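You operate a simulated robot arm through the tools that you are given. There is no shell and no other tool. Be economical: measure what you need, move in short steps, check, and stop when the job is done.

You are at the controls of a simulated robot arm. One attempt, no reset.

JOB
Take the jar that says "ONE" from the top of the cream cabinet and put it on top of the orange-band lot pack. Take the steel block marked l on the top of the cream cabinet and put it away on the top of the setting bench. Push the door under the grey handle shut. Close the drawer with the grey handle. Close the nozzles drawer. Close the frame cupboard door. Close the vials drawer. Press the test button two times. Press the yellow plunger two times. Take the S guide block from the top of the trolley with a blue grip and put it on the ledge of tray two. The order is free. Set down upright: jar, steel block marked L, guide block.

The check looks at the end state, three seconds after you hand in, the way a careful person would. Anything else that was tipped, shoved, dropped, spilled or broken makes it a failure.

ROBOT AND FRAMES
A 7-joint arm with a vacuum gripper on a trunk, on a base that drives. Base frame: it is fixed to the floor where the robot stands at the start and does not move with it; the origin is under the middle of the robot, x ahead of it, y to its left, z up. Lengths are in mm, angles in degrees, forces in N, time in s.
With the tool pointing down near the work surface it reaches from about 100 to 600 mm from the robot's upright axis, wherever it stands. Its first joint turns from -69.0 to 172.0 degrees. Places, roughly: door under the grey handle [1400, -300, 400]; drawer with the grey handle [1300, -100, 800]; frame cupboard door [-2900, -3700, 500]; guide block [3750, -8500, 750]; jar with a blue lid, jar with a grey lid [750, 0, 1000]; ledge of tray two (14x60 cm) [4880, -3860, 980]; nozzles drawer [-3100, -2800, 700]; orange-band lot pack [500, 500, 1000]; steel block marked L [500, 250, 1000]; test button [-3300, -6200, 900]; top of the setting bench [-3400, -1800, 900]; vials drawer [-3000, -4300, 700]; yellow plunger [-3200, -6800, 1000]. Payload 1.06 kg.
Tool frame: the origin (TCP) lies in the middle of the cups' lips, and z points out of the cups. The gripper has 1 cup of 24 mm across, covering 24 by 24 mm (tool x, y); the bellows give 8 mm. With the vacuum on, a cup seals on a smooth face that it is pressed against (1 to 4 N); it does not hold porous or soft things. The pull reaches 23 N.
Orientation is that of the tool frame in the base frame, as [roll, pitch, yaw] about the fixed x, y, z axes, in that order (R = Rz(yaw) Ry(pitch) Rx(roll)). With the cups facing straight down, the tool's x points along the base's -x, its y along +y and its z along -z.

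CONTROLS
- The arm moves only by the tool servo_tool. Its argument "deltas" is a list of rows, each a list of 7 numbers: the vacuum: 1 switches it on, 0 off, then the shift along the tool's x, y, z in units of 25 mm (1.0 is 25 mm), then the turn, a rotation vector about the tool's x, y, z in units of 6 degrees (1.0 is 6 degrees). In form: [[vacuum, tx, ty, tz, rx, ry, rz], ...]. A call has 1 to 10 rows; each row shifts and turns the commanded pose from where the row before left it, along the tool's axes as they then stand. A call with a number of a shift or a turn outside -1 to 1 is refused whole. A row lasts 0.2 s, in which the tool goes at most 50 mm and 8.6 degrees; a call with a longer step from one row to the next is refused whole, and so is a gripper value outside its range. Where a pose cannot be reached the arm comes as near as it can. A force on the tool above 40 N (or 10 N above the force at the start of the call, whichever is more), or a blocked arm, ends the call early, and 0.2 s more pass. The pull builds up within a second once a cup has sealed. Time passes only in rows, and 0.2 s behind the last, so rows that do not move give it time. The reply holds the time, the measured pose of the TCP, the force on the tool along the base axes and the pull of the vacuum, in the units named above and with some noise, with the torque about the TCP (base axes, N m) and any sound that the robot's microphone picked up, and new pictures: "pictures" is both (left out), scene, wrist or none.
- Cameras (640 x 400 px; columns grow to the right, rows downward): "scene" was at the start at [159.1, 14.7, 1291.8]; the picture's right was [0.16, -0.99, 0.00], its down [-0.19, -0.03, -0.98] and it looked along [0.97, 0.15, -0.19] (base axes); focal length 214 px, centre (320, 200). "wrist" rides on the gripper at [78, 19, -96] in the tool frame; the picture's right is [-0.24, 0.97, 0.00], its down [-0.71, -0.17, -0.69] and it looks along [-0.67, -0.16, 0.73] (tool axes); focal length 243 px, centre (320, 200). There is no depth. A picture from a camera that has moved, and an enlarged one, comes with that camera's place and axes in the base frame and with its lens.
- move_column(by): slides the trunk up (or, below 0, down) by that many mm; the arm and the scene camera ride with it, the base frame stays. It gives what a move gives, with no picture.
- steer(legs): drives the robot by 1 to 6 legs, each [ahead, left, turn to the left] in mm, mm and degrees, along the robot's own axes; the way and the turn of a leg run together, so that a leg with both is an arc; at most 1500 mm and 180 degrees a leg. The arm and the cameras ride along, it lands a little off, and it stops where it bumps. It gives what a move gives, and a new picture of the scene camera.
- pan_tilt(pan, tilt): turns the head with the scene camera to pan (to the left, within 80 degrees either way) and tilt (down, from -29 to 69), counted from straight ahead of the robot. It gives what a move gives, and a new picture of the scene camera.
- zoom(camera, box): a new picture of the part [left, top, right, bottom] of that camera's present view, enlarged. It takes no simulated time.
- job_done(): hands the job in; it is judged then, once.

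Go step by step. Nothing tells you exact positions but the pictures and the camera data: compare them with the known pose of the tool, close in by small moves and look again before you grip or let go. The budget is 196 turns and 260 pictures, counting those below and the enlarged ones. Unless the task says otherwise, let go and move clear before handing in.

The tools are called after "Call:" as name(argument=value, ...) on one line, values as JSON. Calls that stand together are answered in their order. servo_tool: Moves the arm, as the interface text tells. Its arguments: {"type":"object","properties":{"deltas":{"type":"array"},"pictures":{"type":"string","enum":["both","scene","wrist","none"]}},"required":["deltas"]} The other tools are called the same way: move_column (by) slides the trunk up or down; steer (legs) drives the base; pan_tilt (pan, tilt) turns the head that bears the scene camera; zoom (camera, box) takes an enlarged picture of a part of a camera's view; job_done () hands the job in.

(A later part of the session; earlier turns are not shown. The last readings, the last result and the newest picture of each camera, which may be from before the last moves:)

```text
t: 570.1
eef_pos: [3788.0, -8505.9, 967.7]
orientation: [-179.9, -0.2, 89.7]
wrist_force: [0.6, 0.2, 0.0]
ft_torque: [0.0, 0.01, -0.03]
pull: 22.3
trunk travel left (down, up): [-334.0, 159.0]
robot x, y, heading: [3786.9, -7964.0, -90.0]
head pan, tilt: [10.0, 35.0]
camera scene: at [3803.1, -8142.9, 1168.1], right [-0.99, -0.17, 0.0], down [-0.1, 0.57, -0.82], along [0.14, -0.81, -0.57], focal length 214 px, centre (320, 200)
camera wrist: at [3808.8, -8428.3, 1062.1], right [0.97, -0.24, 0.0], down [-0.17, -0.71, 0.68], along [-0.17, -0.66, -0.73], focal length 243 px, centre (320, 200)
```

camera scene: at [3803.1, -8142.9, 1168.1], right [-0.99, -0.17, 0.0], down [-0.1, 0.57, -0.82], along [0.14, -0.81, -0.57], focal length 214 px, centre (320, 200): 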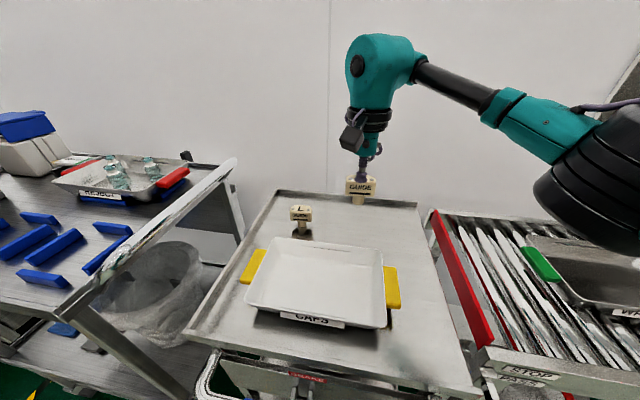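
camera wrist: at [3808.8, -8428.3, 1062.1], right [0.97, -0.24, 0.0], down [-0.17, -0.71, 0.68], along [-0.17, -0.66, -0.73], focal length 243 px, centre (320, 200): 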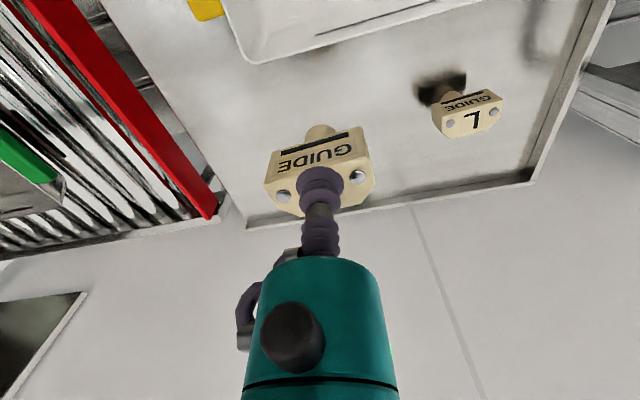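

The S guide is held. Pull in, back away, raise the trunk, then look toward the tray area to the north-east.

Call:
servo_tool(deltas=[[1, 1, 0, -0.4, 0, 0, 0], [1, 1, 0, -0.4, 0, 0, 0], [1, 1, 0, -0.4, 0, 0, 0], [1, 1, 0, 0, 0, 0, 0]], pictures="none")

Call:
steer(legs=[[-1300, 0, 0], [0, 0, 90]])

Call:
move_column(by=100)

Call:
pan_tilt(pan=60, tilt=12)

Call:
pan_tilt(pan=15, tilt=15)

```text
t: 571.1
eef_pos: [3790.5, -8405.5, 995.8]
orientation: [-179.9, -0.2, 89.8]
wrist_force: [0.2, 0.2, -0.5]
ft_torque: [0.01, 0.02, 0.0]
pull: 22.8
trunk travel left (down, up): [-334.0, 159.0]
robot x, y, heading: [3789.4, -7959.5, -89.9]
head pan, tilt: [10.0, 35.0]
```

```text
t: 581.4
eef_pos: [4227.9, -6661.6, 996.0]
orientation: [-179.9, -0.3, 179.0]
wrist_force: [1.2, 1.1, -1.2]
ft_torque: [-0.02, 0.02, 0.0]
pull: 23.2
trunk travel left (down, up): [-334.0, 159.0]
robot x, y, heading: [3785.5, -6657.8, -0.7]
head pan, tilt: [10.0, 35.0]
camera scene: at [3964.9, -6646.1, 1168.1], right [0.16, -0.99, 0.0], down [-0.57, -0.09, -0.82], along [0.81, 0.13, -0.57], focal length 214 px, centre (320, 200)
```

scene: 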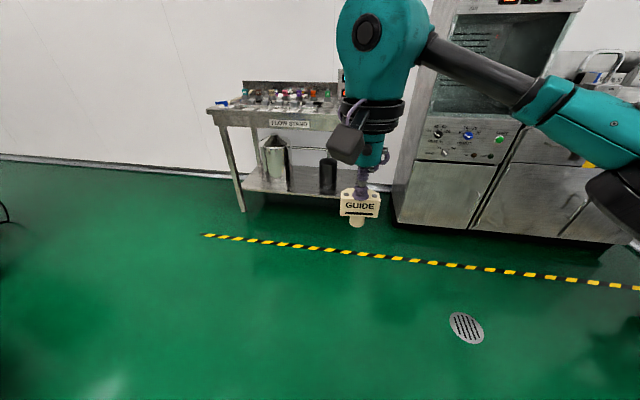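

```text
t: 582.7
eef_pos: [4228.2, -6662.2, 1095.6]
orientation: [-179.8, -0.3, 179.0]
wrist_force: [0.2, -0.5, -0.6]
ft_torque: [-0.05, 0.0, -0.03]
pull: 22.8
trunk travel left (down, up): [-434.0, 59.0]
robot x, y, heading: [3781.8, -6660.3, -0.6]
head pan, tilt: [10.0, 35.0]
```

```text
t: 583.9
eef_pos: [4229.1, -6663.0, 1096.9]
orientation: [-179.9, -0.3, 178.9]
wrist_force: [-0.7, -0.6, -0.8]
ft_torque: [-0.01, 0.04, -0.02]
pull: 22.9
trunk travel left (down, up): [-434.0, 59.0]
robot x, y, heading: [3786.2, -6656.4, -0.9]
head pan, tilt: [60.0, 12.0]
camera scene: at [3887.8, -6579.6, 1314.9], right [0.86, -0.51, 0.0], down [-0.11, -0.18, -0.98], along [0.5, 0.84, -0.21], focal length 214 px, centre (320, 200)
```

scene: 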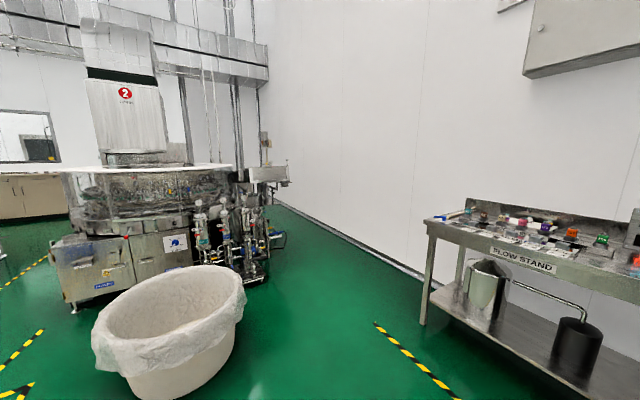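

```text
t: 585.0
eef_pos: [4228.2, -6662.4, 1096.5]
orientation: [-179.9, -0.4, 179.0]
wrist_force: [0.0, 0.7, -0.2]
ft_torque: [-0.01, 0.02, 0.02]
pull: 23.4
trunk travel left (down, up): [-434.0, 59.0]
robot x, y, heading: [3783.7, -6659.1, -1.0]
head pan, tilt: [15.0, 15.0]
camera scene: at [3930.6, -6636.7, 1310.1], right [0.25, -0.97, 0.0], down [-0.25, -0.06, -0.97], along [0.94, 0.24, -0.26], focal length 214 px, centre (320, 200)
```

scene: 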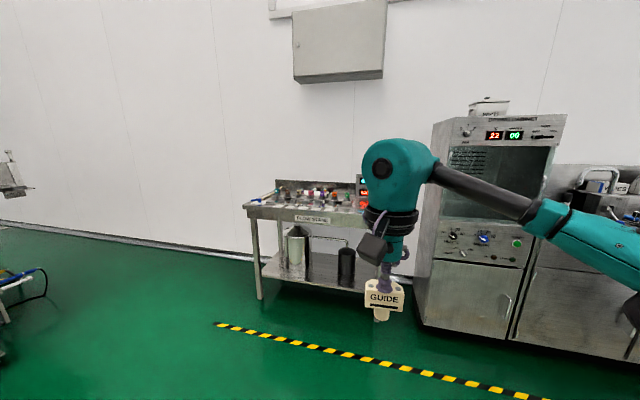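

Tray two is the ledge on machine 2's far side (~(4880,-3860)). Turn north, shift to x≈4600 and advance between the tub and the flow stand.

Call:
steer(legs=[[0, 0, 91], [0, -830, 0], [1250, 0, 0]])

Call:
pan_tilt(pan=5, tilt=20)

```text
t: 602.3
eef_pos: [4554.3, -4970.7, 1096.1]
orientation: [-179.8, -0.3, -87.9]
wrist_force: [0.1, -0.5, 1.2]
ft_torque: [-0.01, 0.03, -0.01]
pull: 0.1
trunk travel left (down, up): [-434.0, 59.0]
robot x, y, heading: [4578.5, -5416.1, 92.3]
head pan, tilt: [15.0, 15.0]
camera scene: at [4542.4, -5268.9, 1310.1], right [0.95, 0.3, 0.0], down [0.08, -0.25, -0.97], along [-0.29, 0.92, -0.26], focal length 214 px, centre (320, 200)
```

scene: 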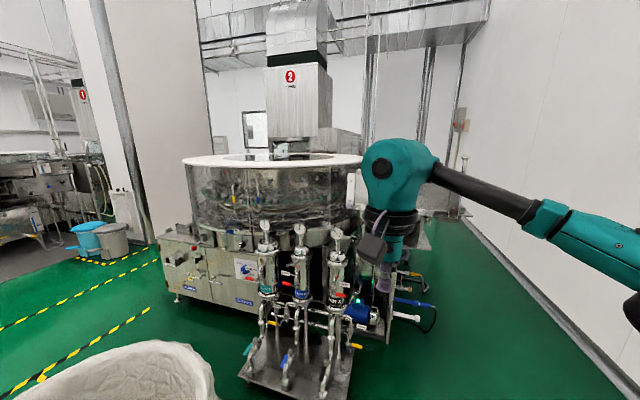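

```text
t: 603.0
eef_pos: [4553.2, -4970.8, 1097.2]
orientation: [-179.9, -0.3, -87.9]
wrist_force: [-0.2, 0.4, -0.3]
ft_torque: [0.0, -0.03, 0.01]
pull: 0.1
trunk travel left (down, up): [-434.0, 59.0]
robot x, y, heading: [4576.6, -5419.3, 92.4]
head pan, tilt: [5.0, 20.0]
camera scene: at [4558.3, -5266.0, 1302.0], right [0.99, 0.13, 0.0], down [0.04, -0.34, -0.94], along [-0.12, 0.93, -0.34], focal length 214 px, centre (320, 200)
```

scene: 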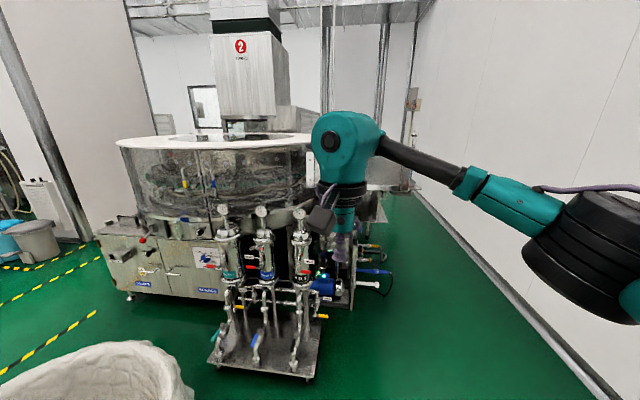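

The pull has dropped to 0: the guide may have come off. Check with the wrist camera.

Call:
servo_tool(deltas=[[1, 0, 0, 0, 0, 0, 0]], pictures="wrist")

Call:
pan_tilt(pan=0, tilt=55)

```text
t: 603.4
eef_pos: [4552.6, -4971.3, 1096.4]
orientation: [-180.0, -0.4, -87.9]
wrist_force: [0.0, 0.5, -0.1]
ft_torque: [-0.01, -0.02, 0.0]
pull: 0.0
trunk travel left (down, up): [-434.0, 59.0]
robot x, y, heading: [4574.2, -5412.8, 92.4]
head pan, tilt: [5.0, 20.0]
camera wrist: at [4537.1, -5049.2, 1191.7], right [-0.98, 0.2, 0.0], down [0.14, 0.72, 0.68], along [0.14, 0.67, -0.73], focal length 243 px, centre (320, 200)
```

wrist: 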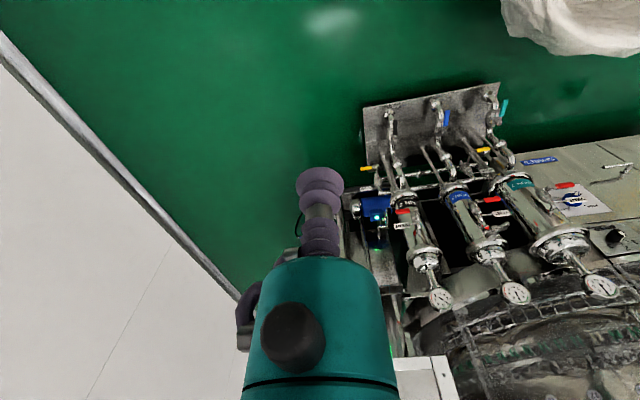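

```text
t: 604.4
eef_pos: [4553.8, -4970.9, 1096.5]
orientation: [-179.8, -0.2, -87.9]
wrist_force: [-0.3, -0.4, 0.0]
ft_torque: [0.01, 0.03, 0.0]
pull: 0.0
trunk travel left (down, up): [-434.0, 59.0]
robot x, y, heading: [4578.5, -5418.1, 92.4]
head pan, tilt: [0.0, 55.0]
camera scene: at [4567.3, -5286.2, 1249.9], right [1.0, 0.04, 0.0], down [0.03, -0.82, -0.57], along [-0.02, 0.57, -0.82], focal length 214 px, centre (320, 200)
```

scene: 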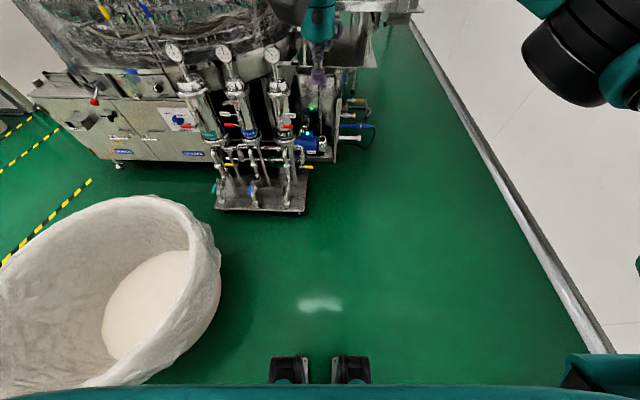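

The guide has fallen off somewhere along the last drive. I turn back and search the floor.

Call:
steer(legs=[[0, 0, 160]])

Call:
pan_tilt(pan=30, tilt=35)

Call:
pan_tilt(pan=-20, tilt=35)

```text
t: 611.4
eef_pos: [4443.2, -5838.0, 1096.0]
orientation: [-179.9, -0.3, 72.4]
wrist_force: [0.1, -0.8, -0.1]
ft_torque: [-0.04, 0.02, 0.0]
pull: 0.1
trunk travel left (down, up): [-434.0, 59.0]
robot x, y, heading: [4573.4, -5416.3, -107.5]
head pan, tilt: [0.0, 55.0]
camera scene: at [4534.1, -5537.1, 1249.8], right [-0.95, 0.3, 0.0], down [0.24, 0.78, -0.57], along [-0.17, -0.55, -0.82], focal length 214 px, centre (320, 200)
```

scene: 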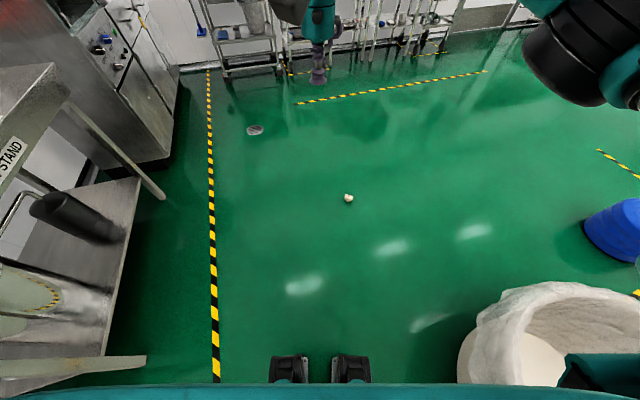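

```text
t: 612.4
eef_pos: [4444.3, -5839.4, 1096.2]
orientation: [-179.9, -0.2, 72.4]
wrist_force: [0.2, -0.1, -0.9]
ft_torque: [0.02, 0.05, 0.01]
pull: 0.1
trunk travel left (down, up): [-434.0, 59.0]
robot x, y, heading: [4577.3, -5415.4, -107.4]
head pan, tilt: [30.0, 35.0]
camera scene: at [4574.8, -5554.2, 1278.0], right [-0.98, -0.22, 0.0], down [-0.12, 0.56, -0.82], along [0.18, -0.8, -0.57], focal length 214 px, centre (320, 200)
```

scene: 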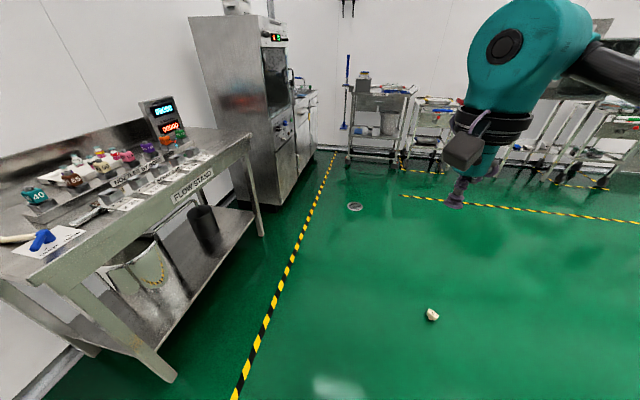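

```text
t: 613.5
eef_pos: [4443.2, -5839.0, 1095.8]
orientation: [-179.9, -0.2, 72.4]
wrist_force: [-0.3, -0.8, 0.3]
ft_torque: [0.05, 0.0, 0.02]
pull: 0.0
trunk travel left (down, up): [-434.0, 59.0]
robot x, y, heading: [4573.6, -5415.3, -107.1]
head pan, tilt: [-20.0, 35.0]
camera scene: at [4502.2, -5538.3, 1278.1], right [-0.79, 0.61, 0.0], down [0.35, 0.46, -0.82], along [-0.5, -0.65, -0.57], focal length 214 px, centre (320, 200)
```

scene: 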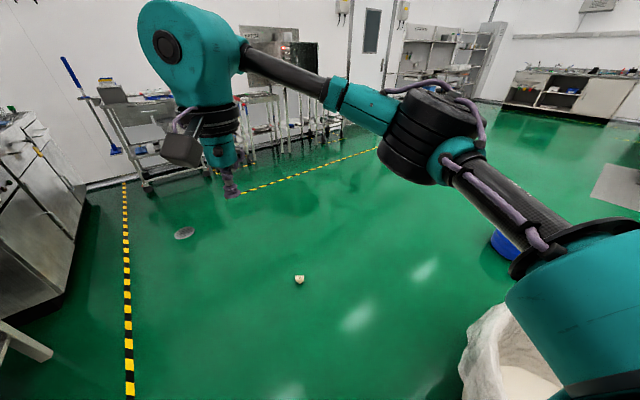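

Found it on the floor at ≈(4076,-6330). Zoom to see how it lies.

Call:
zoom(camera="scene", box=[269, 259, 329, 299])

```text
10.00 times, centred on (299, 279) of scene
camera zoom: at [4502.2, -5538.3, 1278.1], right [-0.79, 0.61, 0.0], down [0.35, 0.46, -0.82], along [-0.5, -0.65, -0.57], focal length 2145 px, centre (530, -590)
```

zoom: 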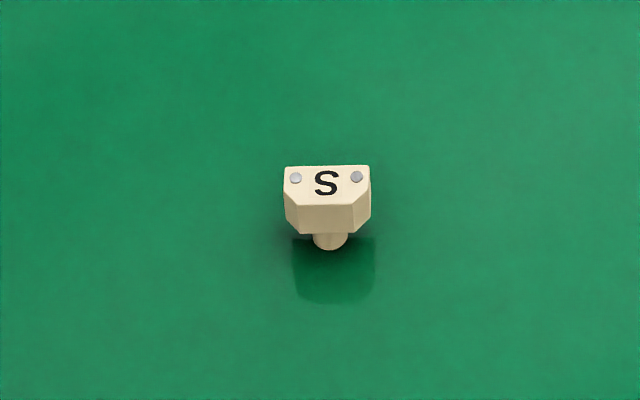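

It stands upright on the floor. I drive so it's ~440 mm ahead, then try lowering to the floor.

Call:
steer(legs=[[0, 0, -11.4], [600, 0, 0]])

Call:
move_column(by=-400)

Call:
servo_tool(deltas=[[0, 0, 0, 1, 0, 0, 0], [0, 0, 0, 1, 0, 0, 0], [0, 0, 0, 1, 0, 0, 0], [0, 0, 0, 1, 0, 0, 0], [0, 0, 0, 1, 0, 0, 0], [0, 0, 0, 1, 0, 0, 0], [0, 0, 0, 1, 0, 0, 0], [0, 0, 0, 1, 0, 0, 0], [0, 0, 0, 1, 0, 0, 0], [0, 0, 0, 1, 0, 0, 0]], pictures="wrist")

```text
t: 617.7
eef_pos: [4078.3, -6342.7, 1095.8]
orientation: [-179.8, -0.3, 61.8]
wrist_force: [-0.2, 0.1, -0.4]
ft_torque: [0.04, -0.01, 0.01]
pull: 0.1
trunk travel left (down, up): [-434.0, 59.0]
robot x, y, heading: [4284.7, -5952.1, -118.1]
head pan, tilt: [-20.0, 35.0]
camera scene: at [4191.8, -6058.0, 1278.0], right [-0.67, 0.74, 0.0], down [0.43, 0.38, -0.82], along [-0.61, -0.55, -0.57], focal length 214 px, centre (320, 200)
```

scene: 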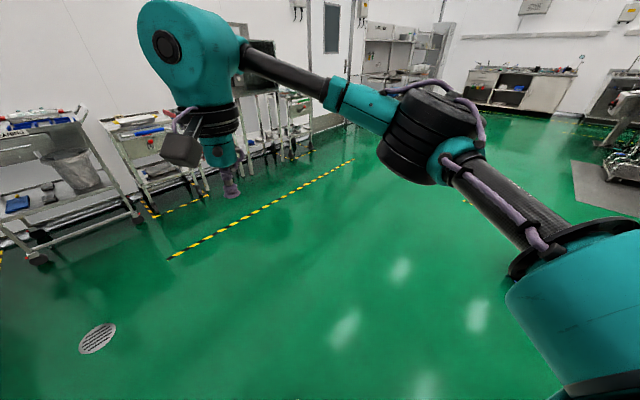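

```text
t: 621.5
eef_pos: [4078.5, -6342.5, 695.6]
orientation: [-179.9, -0.1, 61.9]
wrist_force: [0.2, 0.2, 0.8]
ft_torque: [0.02, -0.03, 0.0]
pull: 0.0
trunk travel left (down, up): [-34.0, 459.0]
robot x, y, heading: [4285.2, -5946.4, -117.7]
head pan, tilt: [-20.0, 35.0]
```

```text
t: 623.7
eef_pos: [4078.6, -6340.3, 444.5]
orientation: [-179.9, -0.3, 61.7]
wrist_force: [-0.3, 0.3, -0.3]
ft_torque: [0.03, 0.01, 0.0]
pull: 0.1
trunk travel left (down, up): [-34.0, 459.0]
robot x, y, heading: [4283.8, -5950.4, -117.9]
head pan, tilt: [-20.0, 35.0]
camera wrist: at [4132.7, -6279.7, 541.1], right [0.74, -0.67, 0.0], down [-0.49, -0.55, 0.68], along [-0.46, -0.51, -0.73], focal length 243 px, centre (320, 200)
```

wrist: 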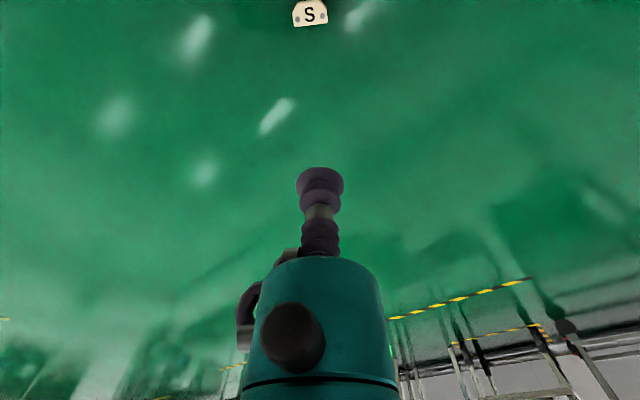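

Works so far. Adjust toward the guide and continue down.

Call:
servo_tool(deltas=[[0, 0.7, -0.18, 1, 0, 0, 0], [0, 0.74, -0.18, 1, 0, 0, 0], [0, 0, 0, 1, 0, 0, 0], [0, 0, 0, 1, 0, 0, 0], [0, 0, 0, 1, 0, 0, 0], [0, 0, 0, 1, 0, 0, 0], [0, 0, 0, 1, 0, 0, 0], [0, 0, 0, 1, 0, 0, 0], [0, 0, 0, 1, 0, 0, 0]], pictures="both")

```text
t: 625.7
eef_pos: [4087.3, -6302.6, 223.0]
orientation: [180.0, -0.2, 61.8]
wrist_force: [-0.2, 0.9, 0.0]
ft_torque: [-0.02, -0.02, -0.02]
pull: 0.0
trunk travel left (down, up): [-34.0, 459.0]
robot x, y, heading: [4285.7, -5949.6, -117.9]
head pan, tilt: [-20.0, 35.0]
camera scene: at [4132.0, -6170.2, 853.2], right [-0.67, 0.74, 0.0], down [0.43, 0.38, -0.82], along [-0.61, -0.55, -0.57], focal length 214 px, centre (320, 200)
camera wrist: at [4142.0, -6243.6, 317.6], right [0.75, -0.67, 0.0], down [-0.49, -0.55, 0.68], along [-0.46, -0.51, -0.73], focal length 243 px, centre (320, 200)
```

scene: 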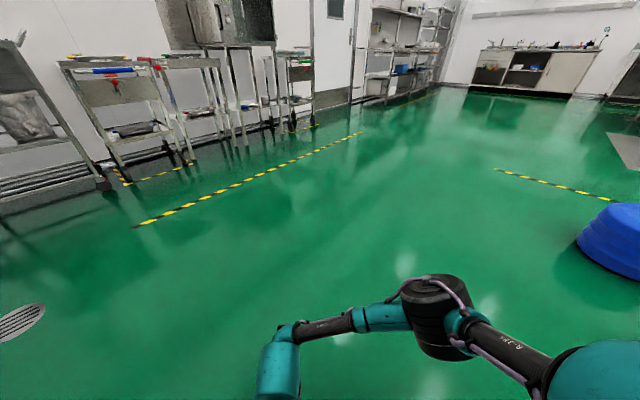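
wrist: 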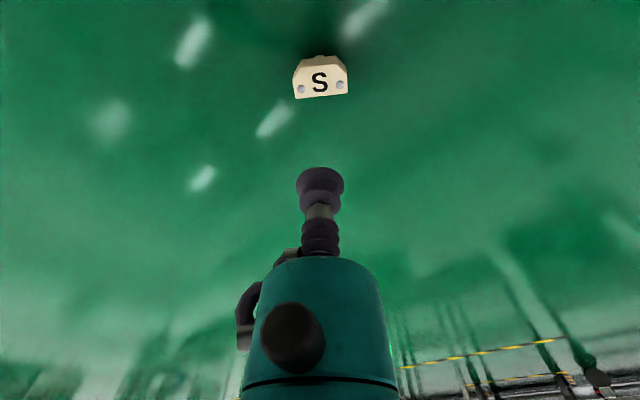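

Call:
servo_tool(deltas=[[0, 0.41, 0.1, 1, 0, 0, 0], [0, 0, 0, 1, 0, 0, 0], [0, 0, 0, 1, 0, 0, 0], [0, 0, 0, 1, 0, 0, 0], [0, 0, 0, 0, 0, 0, 0]], pictures="wrist")

```text
t: 626.9
eef_pos: [4094.2, -6295.8, 120.6]
orientation: [-180.0, -0.3, 61.8]
wrist_force: [0.4, -0.1, -1.2]
ft_torque: [-0.01, -0.01, -0.01]
pull: 0.1
trunk travel left (down, up): [-34.0, 459.0]
robot x, y, heading: [4287.5, -5946.0, -117.9]
head pan, tilt: [-20.0, 35.0]
camera wrist: at [4148.8, -6235.6, 216.0], right [0.75, -0.67, 0.0], down [-0.49, -0.55, 0.68], along [-0.46, -0.51, -0.73], focal length 243 px, centre (320, 200)
```

wrist: 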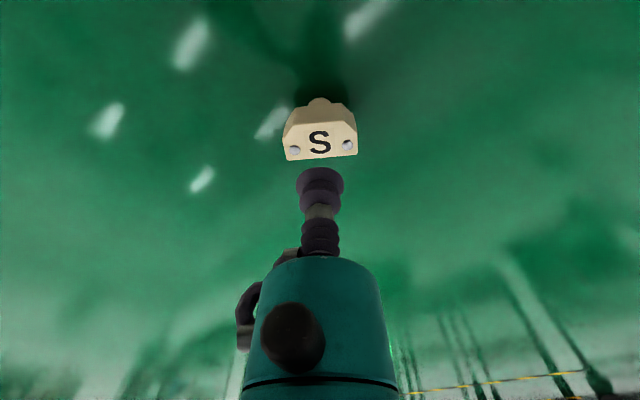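

Screw spacing gives the top at z≈50; correct ~14 mm forward and go lower.

Call:
servo_tool(deltas=[[0, -0.57, -0.13, 0.8, 0, 0, 0], [0, 0, 0, 1, 0, 0, 0], [0, 0, 0, 0, 0, 0, 0]], pictures="none")

Call:
zoom(camera="wrist", box=[220, 80, 420, 220])

```text
t: 627.7
eef_pos: [4086.2, -6307.8, 76.3]
orientation: [-179.9, -0.3, 61.8]
wrist_force: [0.6, 0.1, 0.3]
ft_torque: [0.03, -0.01, 0.01]
pull: 0.2
trunk travel left (down, up): [-34.0, 459.0]
robot x, y, heading: [4284.1, -5946.8, -118.1]
head pan, tilt: [-20.0, 35.0]
```

```text
2.86 times, centred on (320, 150) of wrist
camera zoom: at [4140.1, -6247.6, 171.1], right [0.75, -0.67, 0.0], down [-0.49, -0.55, 0.68], along [-0.46, -0.51, -0.73], focal length 693 px, centre (320, 343)
```

zoom: 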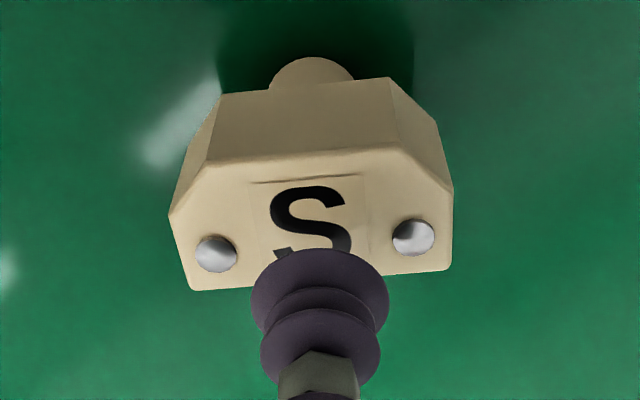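

Aligned within a few mm. Final descent with vacuum.

Call:
servo_tool(deltas=[[1, 0.12, -0.04, 0.5, 0, 0, 0], [1, 0, 0, 0.3, 0, 0, 0], [1, 0, 0, 0.12, 0, 0, 0], [1, 0, 0, 0.1, 0, 0, 0], [1, 0, 0, 0.08, 0, 0, 0], [1, 0, 0, 0, 0, 0, 0], [1, 0, 0, 0, 0, 0, 0]], pictures="none")

```text
t: 629.3
eef_pos: [4093.2, -6299.6, 60.8]
orientation: [-180.0, -0.3, 61.8]
wrist_force: [-0.3, -0.4, 0.0]
ft_torque: [0.0, -0.01, 0.02]
pull: 0.1
out of reach, approached as far as the arm can: row 2, 3, 4
trunk travel left (down, up): [-34.0, 459.0]
robot x, y, heading: [4278.9, -5949.7, -118.0]
head pan, tilt: [-20.0, 35.0]
```

Floor reach limit hit. Raise slightly, lower the trunk the last 32 mm, and re-aim.

Call:
servo_tool(deltas=[[1, 0, 0, -1, 0, 0, 0], [1, 0, 0, -0.6, 0, 0, 0]], pictures="none")

Call:
move_column(by=-33)

```text
t: 629.9
eef_pos: [4090.7, -6299.1, 99.9]
orientation: [-179.8, -0.4, 61.6]
wrist_force: [-0.5, 0.2, 0.0]
ft_torque: [0.01, 0.01, 0.02]
pull: 0.0
trunk travel left (down, up): [-34.0, 459.0]
robot x, y, heading: [4284.1, -5945.3, -117.9]
head pan, tilt: [-20.0, 35.0]
```

```text
t: 630.7
eef_pos: [4091.7, -6300.2, 67.0]
orientation: [-179.9, -0.3, 61.7]
wrist_force: [0.6, 0.6, -0.1]
ft_torque: [0.02, -0.02, 0.01]
pull: 0.1
trunk travel left (down, up): [-1.0, 492.0]
robot x, y, heading: [4282.6, -5948.6, -118.1]
head pan, tilt: [-20.0, 35.0]
```

Call:
servo_tool(deltas=[[1, -0.25, -0.06, 0.1, 0, 0, 0], [1, 0, 0, 0, 0, 0, 0]], pictures="none")

Call:
zoom(camera="wrist", box=[220, 100, 420, 240])

```text
t: 631.3
eef_pos: [4087.2, -6303.4, 63.8]
orientation: [-179.9, -0.4, 61.8]
wrist_force: [0.9, 0.0, -0.4]
ft_torque: [-0.01, 0.03, 0.0]
pull: 0.1
trunk travel left (down, up): [-1.0, 492.0]
robot x, y, heading: [4284.2, -5949.6, -117.7]
head pan, tilt: [-20.0, 35.0]
```

```text
2.86 times, centred on (320, 170) of wrist
camera zoom: at [4141.2, -6244.3, 159.2], right [0.74, -0.67, 0.0], down [-0.49, -0.55, 0.68], along [-0.46, -0.51, -0.73], focal length 693 px, centre (320, 286)
```

zoom: 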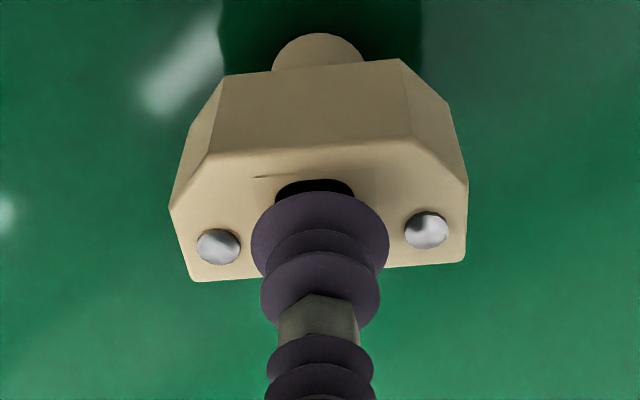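

Well centred between the screws. Press on.

Call:
servo_tool(deltas=[[1, 0, 0, 0.25, 0, 0, 0], [1, 0, 0, 0.15, 0, 0, 0], [1, 0, 0, 0.1, 0, 0, 0], [1, 0, 0, 0.08, 0, 0, 0], [1, 0, 0, 0, 0, 0, 0], [1, 0, 0, 0, 0, 0, 0]], pictures="none")

```text
t: 632.7
eef_pos: [4086.2, -6304.4, 49.2]
orientation: [-179.9, -0.2, 61.9]
wrist_force: [-0.6, -2.7, 9.5]
ft_torque: [-0.05, -0.01, -0.01]
pull: 22.8
trunk travel left (down, up): [-1.0, 492.0]
robot x, y, heading: [4282.3, -5951.8, -118.1]
head pan, tilt: [-20.0, 35.0]
```

Sealed at 23 N. Lift in stages and verify.

Call:
servo_tool(deltas=[[1, 0, 0, -0.3, 0, 0, 0], [1, 0, 0, -0.5, 0, 0, 0], [1, 0, 0, -0.8, 0, 0, 0], [1, 0, 0, -0.8, 0, 0, 0], [1, 0, 0, -0.8, 0, 0, 0], [1, 0, 0, -0.8, 0, 0, 0], [1, 0, 0, -0.8, 0, 0, 0], [1, 0, 0, -0.8, 0, 0, 0], [1, 0, 0, -0.8, 0, 0, 0], [1, 0, 0, -0.8, 0, 0, 0]], pictures="none")

Call:
servo_tool(deltas=[[1, 0, 0, -0.9, 0, 0, 0], [1, 0, 0, -0.9, 0, 0, 0], [1, 0, 0, -0.9, 0, 0, 0], [1, 0, 0, -0.9, 0, 0, 0], [1, 0, 0, -0.9, 0, 0, 0], [1, 0, 0, -0.9, 0, 0, 0], [1, 0, 0, -0.9, 0, 0, 0], [1, 0, 0, -0.9, 0, 0, 0], [1, 0, 0, -0.9, 0, 0, 0], [1, 0, 0, -0.9, 0, 0, 0]], pictures="none")

Call:
servo_tool(deltas=[[1, 0, 0, -0.9, 0, 0, 0], [1, 0, 0, -0.9, 0, 0, 0], [1, 0, 0, -0.9, 0, 0, 0], [1, 0, 0, -0.9, 0, 0, 0], [1, 0, 0, -0.9, 0, 0, 0], [1, 0, 0, -0.9, 0, 0, 0], [1, 0, 0, -0.9, 0, 0, 0], [1, 0, 0, -0.9, 0, 0, 0]], pictures="none")

Call:
move_column(by=300)

```text
t: 634.9
eef_pos: [4087.7, -6304.4, 229.7]
orientation: [-179.8, -0.4, 61.6]
wrist_force: [0.1, -0.3, -1.4]
ft_torque: [0.02, 0.01, -0.01]
pull: 22.8
trunk travel left (down, up): [-1.0, 492.0]
robot x, y, heading: [4282.9, -5945.5, -118.1]
head pan, tilt: [-20.0, 35.0]
```

```text
t: 637.1
eef_pos: [4085.2, -6307.1, 454.8]
orientation: [-179.9, -0.4, 61.9]
wrist_force: [-0.5, -0.4, -0.4]
ft_torque: [-0.02, -0.06, -0.02]
pull: 23.5
trunk travel left (down, up): [-1.0, 492.0]
robot x, y, heading: [4284.5, -5948.3, -118.0]
head pan, tilt: [-20.0, 35.0]
```

```text
t: 638.9
eef_pos: [4088.0, -6307.9, 634.9]
orientation: [-180.0, -0.3, 61.7]
wrist_force: [0.1, 0.9, -0.6]
ft_torque: [-0.04, 0.0, 0.0]
pull: 22.3
trunk travel left (down, up): [-1.0, 492.0]
robot x, y, heading: [4285.6, -5951.0, -118.1]
head pan, tilt: [-20.0, 35.0]
```

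```text
t: 641.9
eef_pos: [4087.3, -6307.9, 933.9]
orientation: [-180.0, -0.3, 61.7]
wrist_force: [0.3, -0.4, 0.3]
ft_torque: [0.02, 0.01, -0.01]
pull: 22.9
trunk travel left (down, up): [-301.0, 192.0]
robot x, y, heading: [4286.6, -5947.7, -118.0]
head pan, tilt: [-20.0, 35.0]
```

Still held. Travel in gentle, short legs toward tray two.

Call:
steer(legs=[[0, 0, -50], [0, 0, -50], [0, 0, -52], [0, -180, 0], [0, -180, 0]])

Call:
steer(legs=[[250, 0, 0], [250, 0, 0], [250, 0, 0], [150, 0, 0]])

```text
t: 652.8
eef_pos: [4651.4, -5543.8, 935.2]
orientation: [-179.9, -0.3, -90.7]
wrist_force: [0.5, -0.4, -1.4]
ft_torque: [0.01, 0.02, -0.01]
pull: 23.3
trunk travel left (down, up): [-301.0, 192.0]
robot x, y, heading: [4639.3, -5945.6, 89.3]
head pan, tilt: [-20.0, 35.0]
camera scene: at [4672.3, -5769.0, 1135.9], right [0.94, -0.35, 0.0], down [-0.2, -0.54, -0.82], along [0.29, 0.77, -0.57], focal length 214 px, centre (320, 200)
```

scene: 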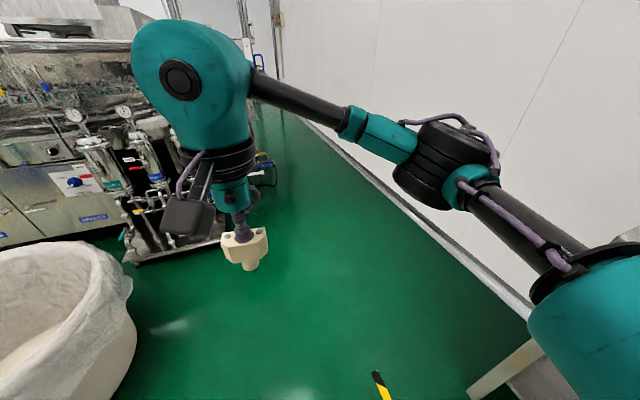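

```text
t: 658.4
eef_pos: [4659.4, -4644.8, 934.1]
orientation: [-179.9, -0.3, -90.8]
wrist_force: [-0.3, -0.3, -1.1]
ft_torque: [-0.05, -0.01, 0.03]
pull: 22.8
trunk travel left (down, up): [-301.0, 192.0]
robot x, y, heading: [4649.3, -5052.1, 89.6]
head pan, tilt: [-20.0, 35.0]
camera scene: at [4680.1, -4870.7, 1135.8], right [0.94, -0.35, 0.0], down [-0.2, -0.54, -0.82], along [0.29, 0.77, -0.57], focal length 214 px, centre (320, 200)
```

scene: 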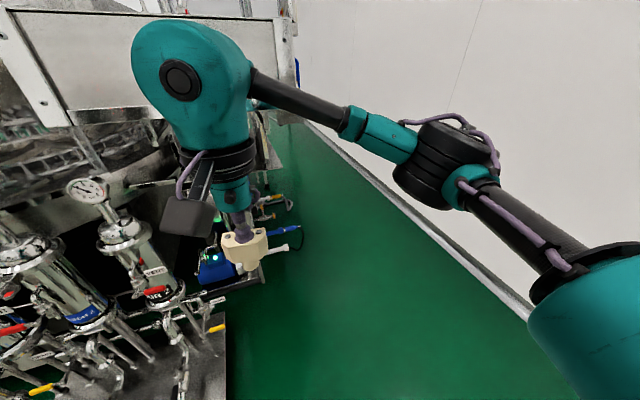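

Raise the trunk to look over the tray.

Call:
move_column(by=190)

Call:
pan_tilt(pan=8, tilt=22)

```text
t: 660.5
eef_pos: [4660.3, -4646.3, 1124.7]
orientation: [-179.9, -0.3, -90.9]
wrist_force: [-1.1, 0.1, -0.8]
ft_torque: [-0.01, -0.03, 0.03]
pull: 23.1
trunk travel left (down, up): [-491.0, 2.0]
robot x, y, heading: [4649.0, -5056.5, 89.3]
head pan, tilt: [-20.0, 35.0]
```

```text
t: 661.4
eef_pos: [4659.3, -4646.0, 1124.5]
orientation: [-179.8, -0.2, -90.8]
wrist_force: [0.7, 0.0, -0.2]
ft_torque: [0.01, 0.02, 0.0]
pull: 23.0
trunk travel left (down, up): [-491.0, 2.0]
robot x, y, heading: [4646.2, -5055.7, 89.3]
head pan, tilt: [8.0, 22.0]
camera scene: at [4636.2, -4960.5, 1360.5], right [0.99, 0.13, 0.0], down [0.05, -0.37, -0.93], along [-0.12, 0.92, -0.38], focal length 214 px, centre (320, 200)
```

scene: 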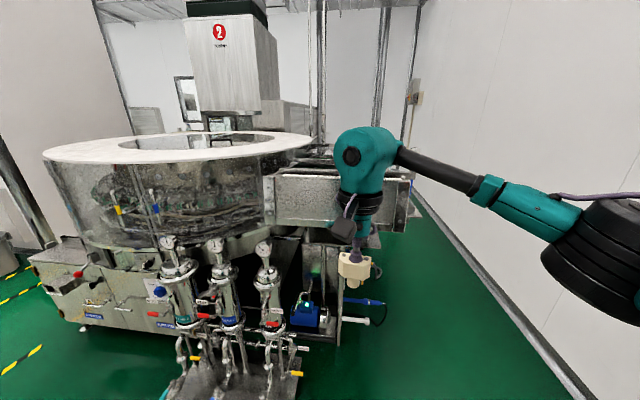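

The ledge should run along the tray's east end (x≈4880). I'll go round via the east aisle (x≈5380) in short legs and look west at it.

Call:
steer(legs=[[0, -250, 0], [0, -250, 0], [0, -230, 0], [300, 0, 0], [300, 0, 0]])

Call:
pan_tilt(pan=40, tilt=25)

```text
t: 672.1
eef_pos: [5388.6, -4047.1, 1123.7]
orientation: [-179.8, -0.2, -90.5]
wrist_force: [0.0, -0.7, -0.7]
ft_torque: [-0.03, -0.01, 0.01]
pull: 23.0
trunk travel left (down, up): [-491.0, 2.0]
robot x, y, heading: [5379.5, -4453.9, 89.7]
head pan, tilt: [8.0, 22.0]
camera scene: at [5366.2, -4363.2, 1360.5], right [0.99, 0.13, 0.0], down [0.05, -0.37, -0.93], along [-0.12, 0.92, -0.38], focal length 214 px, centre (320, 200)
```

scene: 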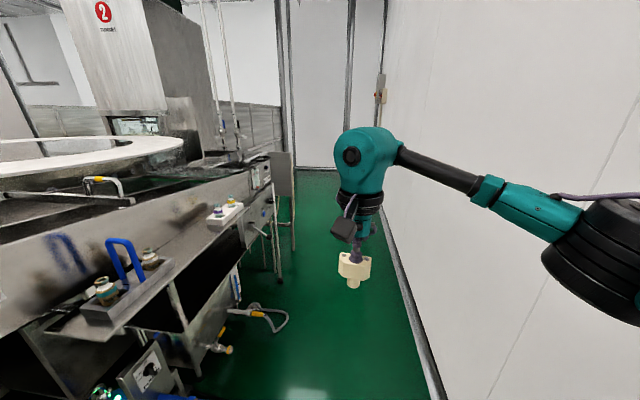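

```text
t: 673.1
eef_pos: [5388.9, -4048.5, 1124.4]
orientation: [-179.9, -0.3, -90.4]
wrist_force: [0.4, -0.5, -1.3]
ft_torque: [0.03, 0.02, 0.02]
pull: 23.1
trunk travel left (down, up): [-491.0, 2.0]
robot x, y, heading: [5381.4, -4456.7, 89.6]
head pan, tilt: [40.0, 25.0]
camera scene: at [5319.8, -4384.9, 1355.7], right [0.77, 0.64, 0.0], down [0.27, -0.33, -0.91], along [-0.58, 0.7, -0.42], focal length 214 px, centre (320, 200)
```

scene: 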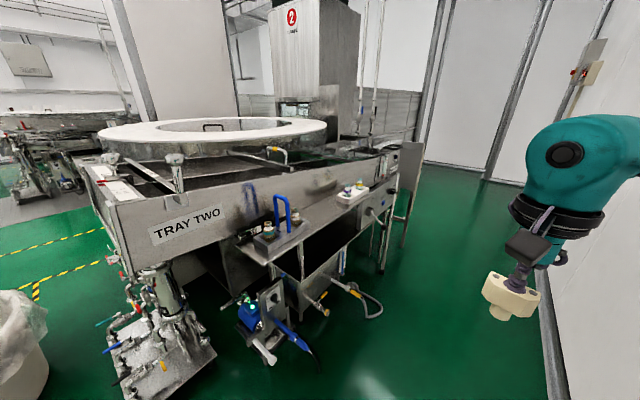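

The ledge of TRAY TWO is visible, with a bottle carrier at the near end and a white box at the far end; the middle (~(4884,-3860)) looks free. Zoom to verify.

Call:
zoom(camera="scene", box=[220, 160, 400, 280])

```text
3.33 times, centred on (310, 220) of scene
camera zoom: at [5319.8, -4384.9, 1355.7], right [0.77, 0.64, 0.0], down [0.27, -0.33, -0.91], along [-0.58, 0.7, -0.42], focal length 715 px, centre (353, 133)
```

zoom: 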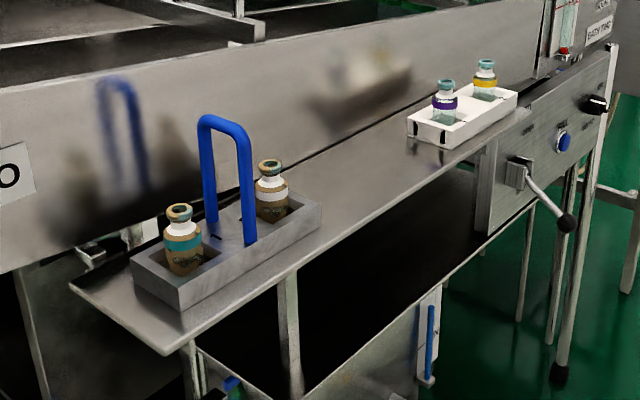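

The middle of the ledge is free (y -3930…-3720, x 4815–4950): target (4885,-3828). I'll stand to the south-east (5220,-4207) so the elbow stays over the aisle, with the trunk 100 mm lower for reach.

Call:
move_column(by=-100)

Call:
servo_tool(deltas=[[1, 0, 0, -0.8, 0, 0, 0], [1, 0, 0, -0.8, 0, 0, 0], [1, 0, 0, -0.8, 0, 0, 0], [1, 0, 0, -0.8, 0, 0, 0], [1, 0, 0, -0.8, 0, 0, 0], [1, 0, 0, 0, 0, 0, 0]], pictures="none")

Call:
steer(legs=[[220, 0, 0], [0, 160, 0]])

```text
t: 674.4
eef_pos: [5387.2, -4048.5, 1025.2]
orientation: [-179.9, -0.2, -90.5]
wrist_force: [0.5, -0.1, -1.1]
ft_torque: [-0.03, 0.0, 0.03]
pull: 22.7
trunk travel left (down, up): [-391.0, 102.0]
robot x, y, heading: [5374.6, -4456.8, 89.5]
head pan, tilt: [40.0, 25.0]
```

```text
t: 675.8
eef_pos: [5387.9, -4048.9, 1123.4]
orientation: [-179.9, -0.3, -90.5]
wrist_force: [-0.6, -0.1, -1.1]
ft_torque: [-0.03, -0.04, -0.02]
pull: 22.3
trunk travel left (down, up): [-391.0, 102.0]
robot x, y, heading: [5382.0, -4454.3, 89.9]
head pan, tilt: [40.0, 25.0]
```

```text
t: 679.1
eef_pos: [5229.1, -3830.6, 1124.5]
orientation: [-179.9, -0.2, -90.6]
wrist_force: [-1.0, 0.1, 0.0]
ft_torque: [0.02, 0.01, -0.01]
pull: 23.2
trunk travel left (down, up): [-391.0, 102.0]
robot x, y, heading: [5222.4, -4241.7, 89.9]
head pan, tilt: [40.0, 25.0]
camera scene: at [5160.7, -4090.2, 1243.8], right [0.77, 0.64, 0.0], down [0.27, -0.33, -0.91], along [-0.58, 0.7, -0.42], focal length 214 px, centre (320, 200)
```

scene: 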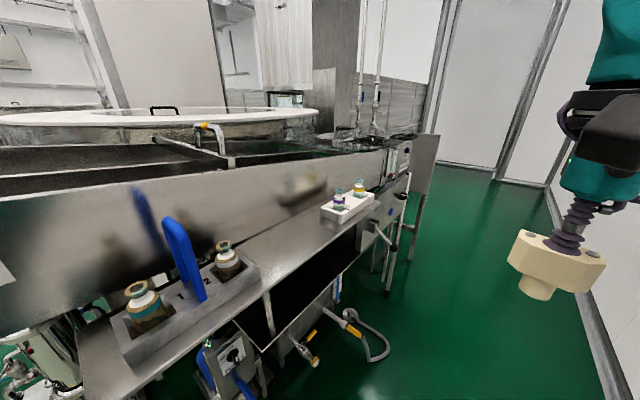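

View consistent. Slide the guide left over the ledge in gentle steps.

Call:
servo_tool(deltas=[[1, 0, 0.8, 0, 0, 0, 0], [1, 0, 0.8, 0, 0, 0, 0], [1, 0, 0.8, 0, 0, 0, 0], [1, 0, 0.8, 0, 0, 0, 0], [1, 0, 0.8, 0, 0, 0, 0], [1, 0, 0.8, 0, 0, 0, 0], [1, 0, 0.8, 0, 0, 0, 0], [1, 0, 0.8, 0, 0, 0, 0], [1, 0, 0.8, 0, 0, 0, 0], [1, 0, 0, 0, 0, 0, 0]], pictures="none")

Call:
servo_tool(deltas=[[1, 0, 0.8, 0, 0, 0, 0], [1, 0, 0.8, 0, 0, 0, 0], [1, 0, 0.8, 0, 0, 0, 0], [1, 0, 0.8, 0, 0, 0, 0], [1, 0, 0.8, 0, 0, 0, 0], [1, 0, 0.8, 0, 0, 0, 0], [1, 0, 0.8, 0, 0, 0, 0], [1, 0, 0.8, 0, 0, 0, 0], [1, 0, 0, 0, 0, 0, 0]], pictures="both")

```text
t: 681.4
eef_pos: [5048.7, -3828.7, 1122.5]
orientation: [-179.9, -0.2, -90.5]
wrist_force: [-1.0, -0.2, -0.8]
ft_torque: [0.01, -0.01, 0.0]
pull: 22.8
trunk travel left (down, up): [-391.0, 102.0]
robot x, y, heading: [5218.2, -4238.9, 89.7]
head pan, tilt: [40.0, 25.0]
```

```text
t: 683.4
eef_pos: [5021.7, -3839.2, 1125.9]
orientation: [180.0, -0.2, -90.6]
wrist_force: [0.1, 0.9, -0.5]
ft_torque: [-0.02, -0.03, 0.02]
pull: 23.2
out of reach, approached as far as the arm can: row 2, 3, 4, 5, 6, 7, 8
trunk travel left (down, up): [-391.0, 102.0]
robot x, y, heading: [5221.7, -4239.8, 89.6]
head pan, tilt: [40.0, 25.0]
camera scene: at [5160.9, -4090.2, 1243.8], right [0.77, 0.64, 0.0], down [0.27, -0.33, -0.91], along [-0.58, 0.7, -0.42], focal length 214 px, centre (320, 200)
camera wrist: at [5002.2, -3917.4, 1221.7], right [-0.97, 0.24, 0.0], down [0.18, 0.71, 0.68], along [0.17, 0.66, -0.73], focal length 243 px, centre (320, 200)
```

scene: 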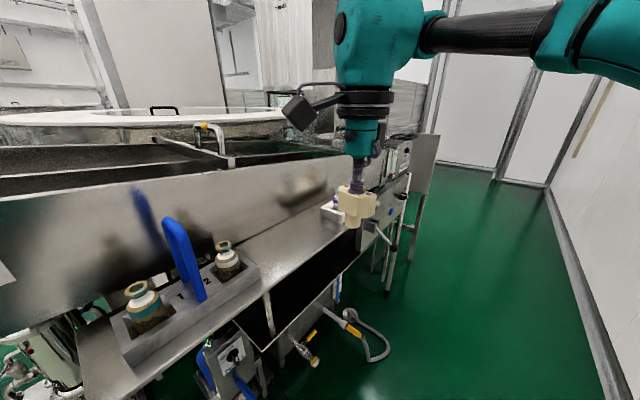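
wrist: 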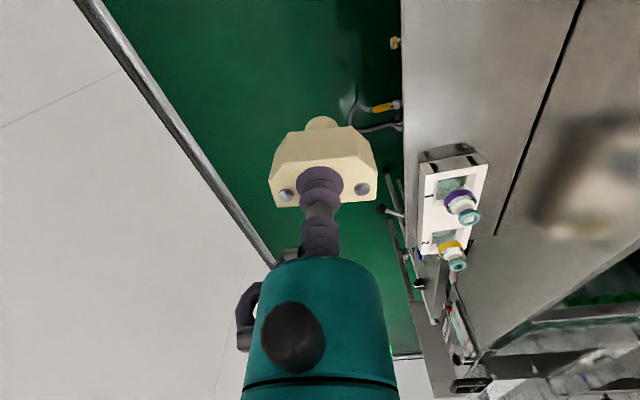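

Reach-limited at this angle. I'll step the base to (5253,-4076) and rotate left 30°, which swings the tip onto the target.

Call:
steer(legs=[[0, -32, 0], [164, 0, 0], [0, 0, 10], [0, 0, 10]])

```text
t: 686.7
eef_pos: [4930.8, -3768.5, 1126.3]
orientation: [180.0, -0.2, -70.7]
wrist_force: [0.2, 0.4, 0.0]
ft_torque: [-0.01, -0.02, -0.03]
pull: 22.8
trunk travel left (down, up): [-391.0, 102.0]
robot x, y, heading: [5250.9, -4075.9, 109.4]
head pan, tilt: [40.0, 25.0]
camera scene: at [5146.6, -3956.4, 1243.8], right [0.51, 0.86, 0.0], down [0.36, -0.21, -0.91], along [-0.78, 0.46, -0.42], focal length 214 px, centre (320, 200)
```

scene: 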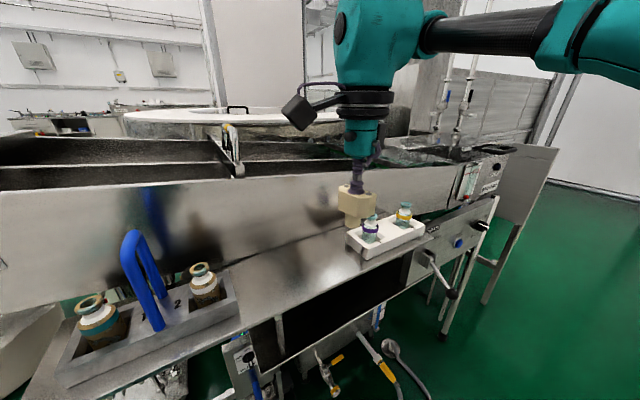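

Call:
steer(legs=[[0, 0, 9.7]])

Call:
servo_tool(deltas=[[1, 0, 0, 0.6, 0, 0, 0], [1, 0, 0, 0.6, 0, 0, 0], [1, 0, 0, 0, 0, 0, 0]], pictures="wrist")

```text
t: 687.8
eef_pos: [4884.2, -3828.0, 1126.2]
orientation: [180.0, -0.2, -61.0]
wrist_force: [0.9, 0.4, -0.4]
ft_torque: [0.03, 0.01, 0.02]
pull: 22.9
trunk travel left (down, up): [-391.0, 102.0]
robot x, y, heading: [5255.0, -4077.0, 119.3]
head pan, tilt: [40.0, 25.0]
camera scene: at [5127.8, -3976.0, 1243.8], right [0.36, 0.93, 0.0], down [0.4, -0.15, -0.91], along [-0.85, 0.32, -0.42], focal length 214 px, centre (320, 200)
```

scene: 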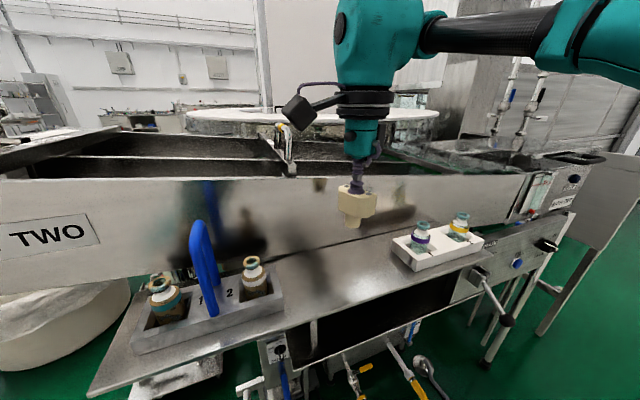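

```text
t: 688.6
eef_pos: [4882.1, -3826.5, 1094.6]
orientation: [-180.0, -0.3, -61.0]
wrist_force: [0.0, -0.6, 0.3]
ft_torque: [-0.01, 0.03, 0.03]
pull: 23.2
trunk travel left (down, up): [-391.0, 102.0]
robot x, y, heading: [5249.5, -4075.6, 119.3]
head pan, tilt: [40.0, 25.0]
camera wrist: at [4904.4, -3904.3, 1191.3], right [-0.96, -0.27, 0.0], down [-0.19, 0.7, 0.68], along [-0.18, 0.66, -0.73], focal length 243 px, centre (320, 200)
```

wrist: 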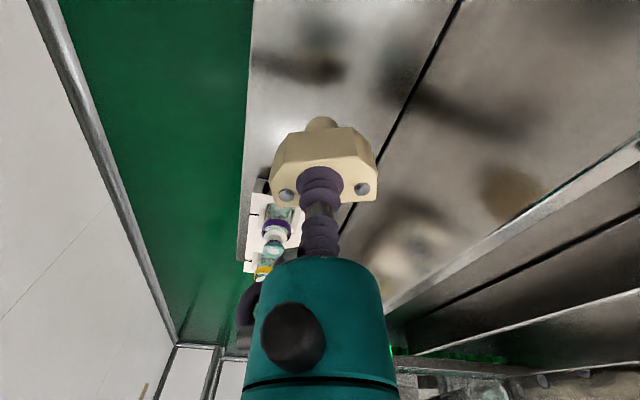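

The guide is over the middle of the ledge. Lower gently to contact.

Call:
servo_tool(deltas=[[1, 0, 0, 0.6, 0, 0, 0], [1, 0, 0, 0.6, 0, 0, 0], [1, 0, 0, 0.5, 0, 0, 0], [1, 0, 0, 0.3, 0, 0, 0], [1, 0, 0, 0, 0, 0, 0]], pictures="none")

Call:
servo_tool(deltas=[[1, 0, 0, 0.1, 0, 0, 0], [1, 0, 0, 0.1, 0, 0, 0], [1, 0, 0, 0.1, 0, 0, 0], [1, 0, 0, 0, 0, 0, 0]], pictures="both")

```text
t: 689.8
eef_pos: [4884.3, -3827.4, 1047.8]
orientation: [180.0, -0.2, -60.9]
wrist_force: [0.0, -0.3, -0.9]
ft_torque: [0.02, 0.0, 0.01]
pull: 22.7
trunk travel left (down, up): [-391.0, 102.0]
robot x, y, heading: [5254.0, -4077.3, 119.2]
head pan, tilt: [40.0, 25.0]
```

```text
t: 690.8
eef_pos: [4883.8, -3826.8, 1040.1]
orientation: [-180.0, -0.2, -61.0]
wrist_force: [-0.4, -0.1, -0.8]
ft_torque: [0.02, 0.03, 0.01]
pull: 22.6
trunk travel left (down, up): [-391.0, 102.0]
robot x, y, heading: [5255.1, -4076.4, 119.3]
head pan, tilt: [40.0, 25.0]
camera scene: at [5127.8, -3976.0, 1243.8], right [0.36, 0.93, 0.0], down [0.4, -0.15, -0.91], along [-0.85, 0.32, -0.42], focal length 214 px, centre (320, 200)
camera wrist: at [4905.0, -3904.3, 1134.1], right [-0.96, -0.27, 0.0], down [-0.19, 0.7, 0.68], along [-0.18, 0.66, -0.73], focal length 243 px, centre (320, 200)
```

scene: 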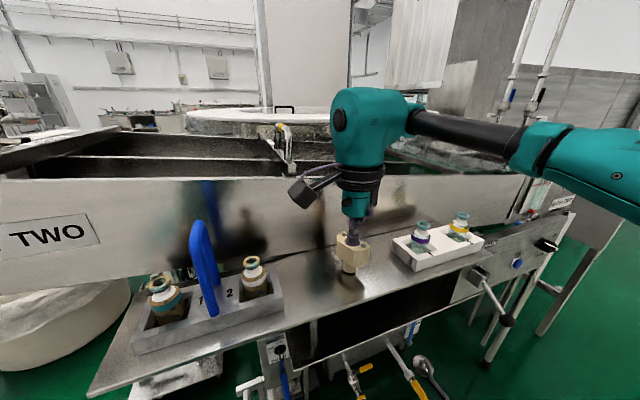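
wrist: 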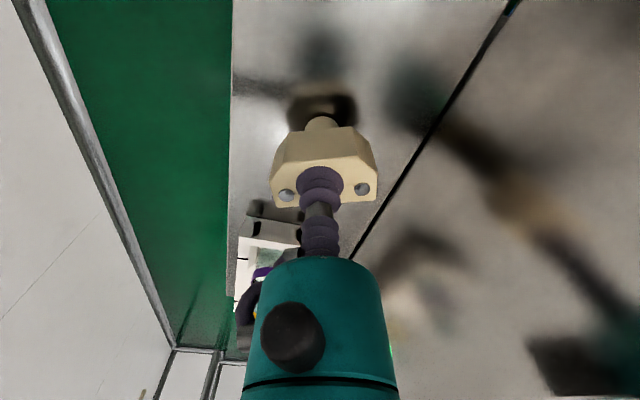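

A small gap remains (reflection visible). Continue.

Call:
servo_tool(deltas=[[1, 0, 0, 0.1, 0, 0, 0], [1, 0, 0, 0.1, 0, 0, 0], [1, 0, 0, 0.1, 0, 0, 0], [1, 0, 0, 0.1, 0, 0, 0]], pictures="none")

```text
t: 691.8
eef_pos: [4884.0, -3827.9, 1029.9]
orientation: [179.8, -0.2, -60.9]
wrist_force: [0.1, 2.5, 19.3]
ft_torque: [0.05, 0.08, -0.04]
pull: 22.9
trunk travel left (down, up): [-391.0, 102.0]
robot x, y, heading: [5254.0, -4074.3, 119.3]
head pan, tilt: [40.0, 25.0]
```

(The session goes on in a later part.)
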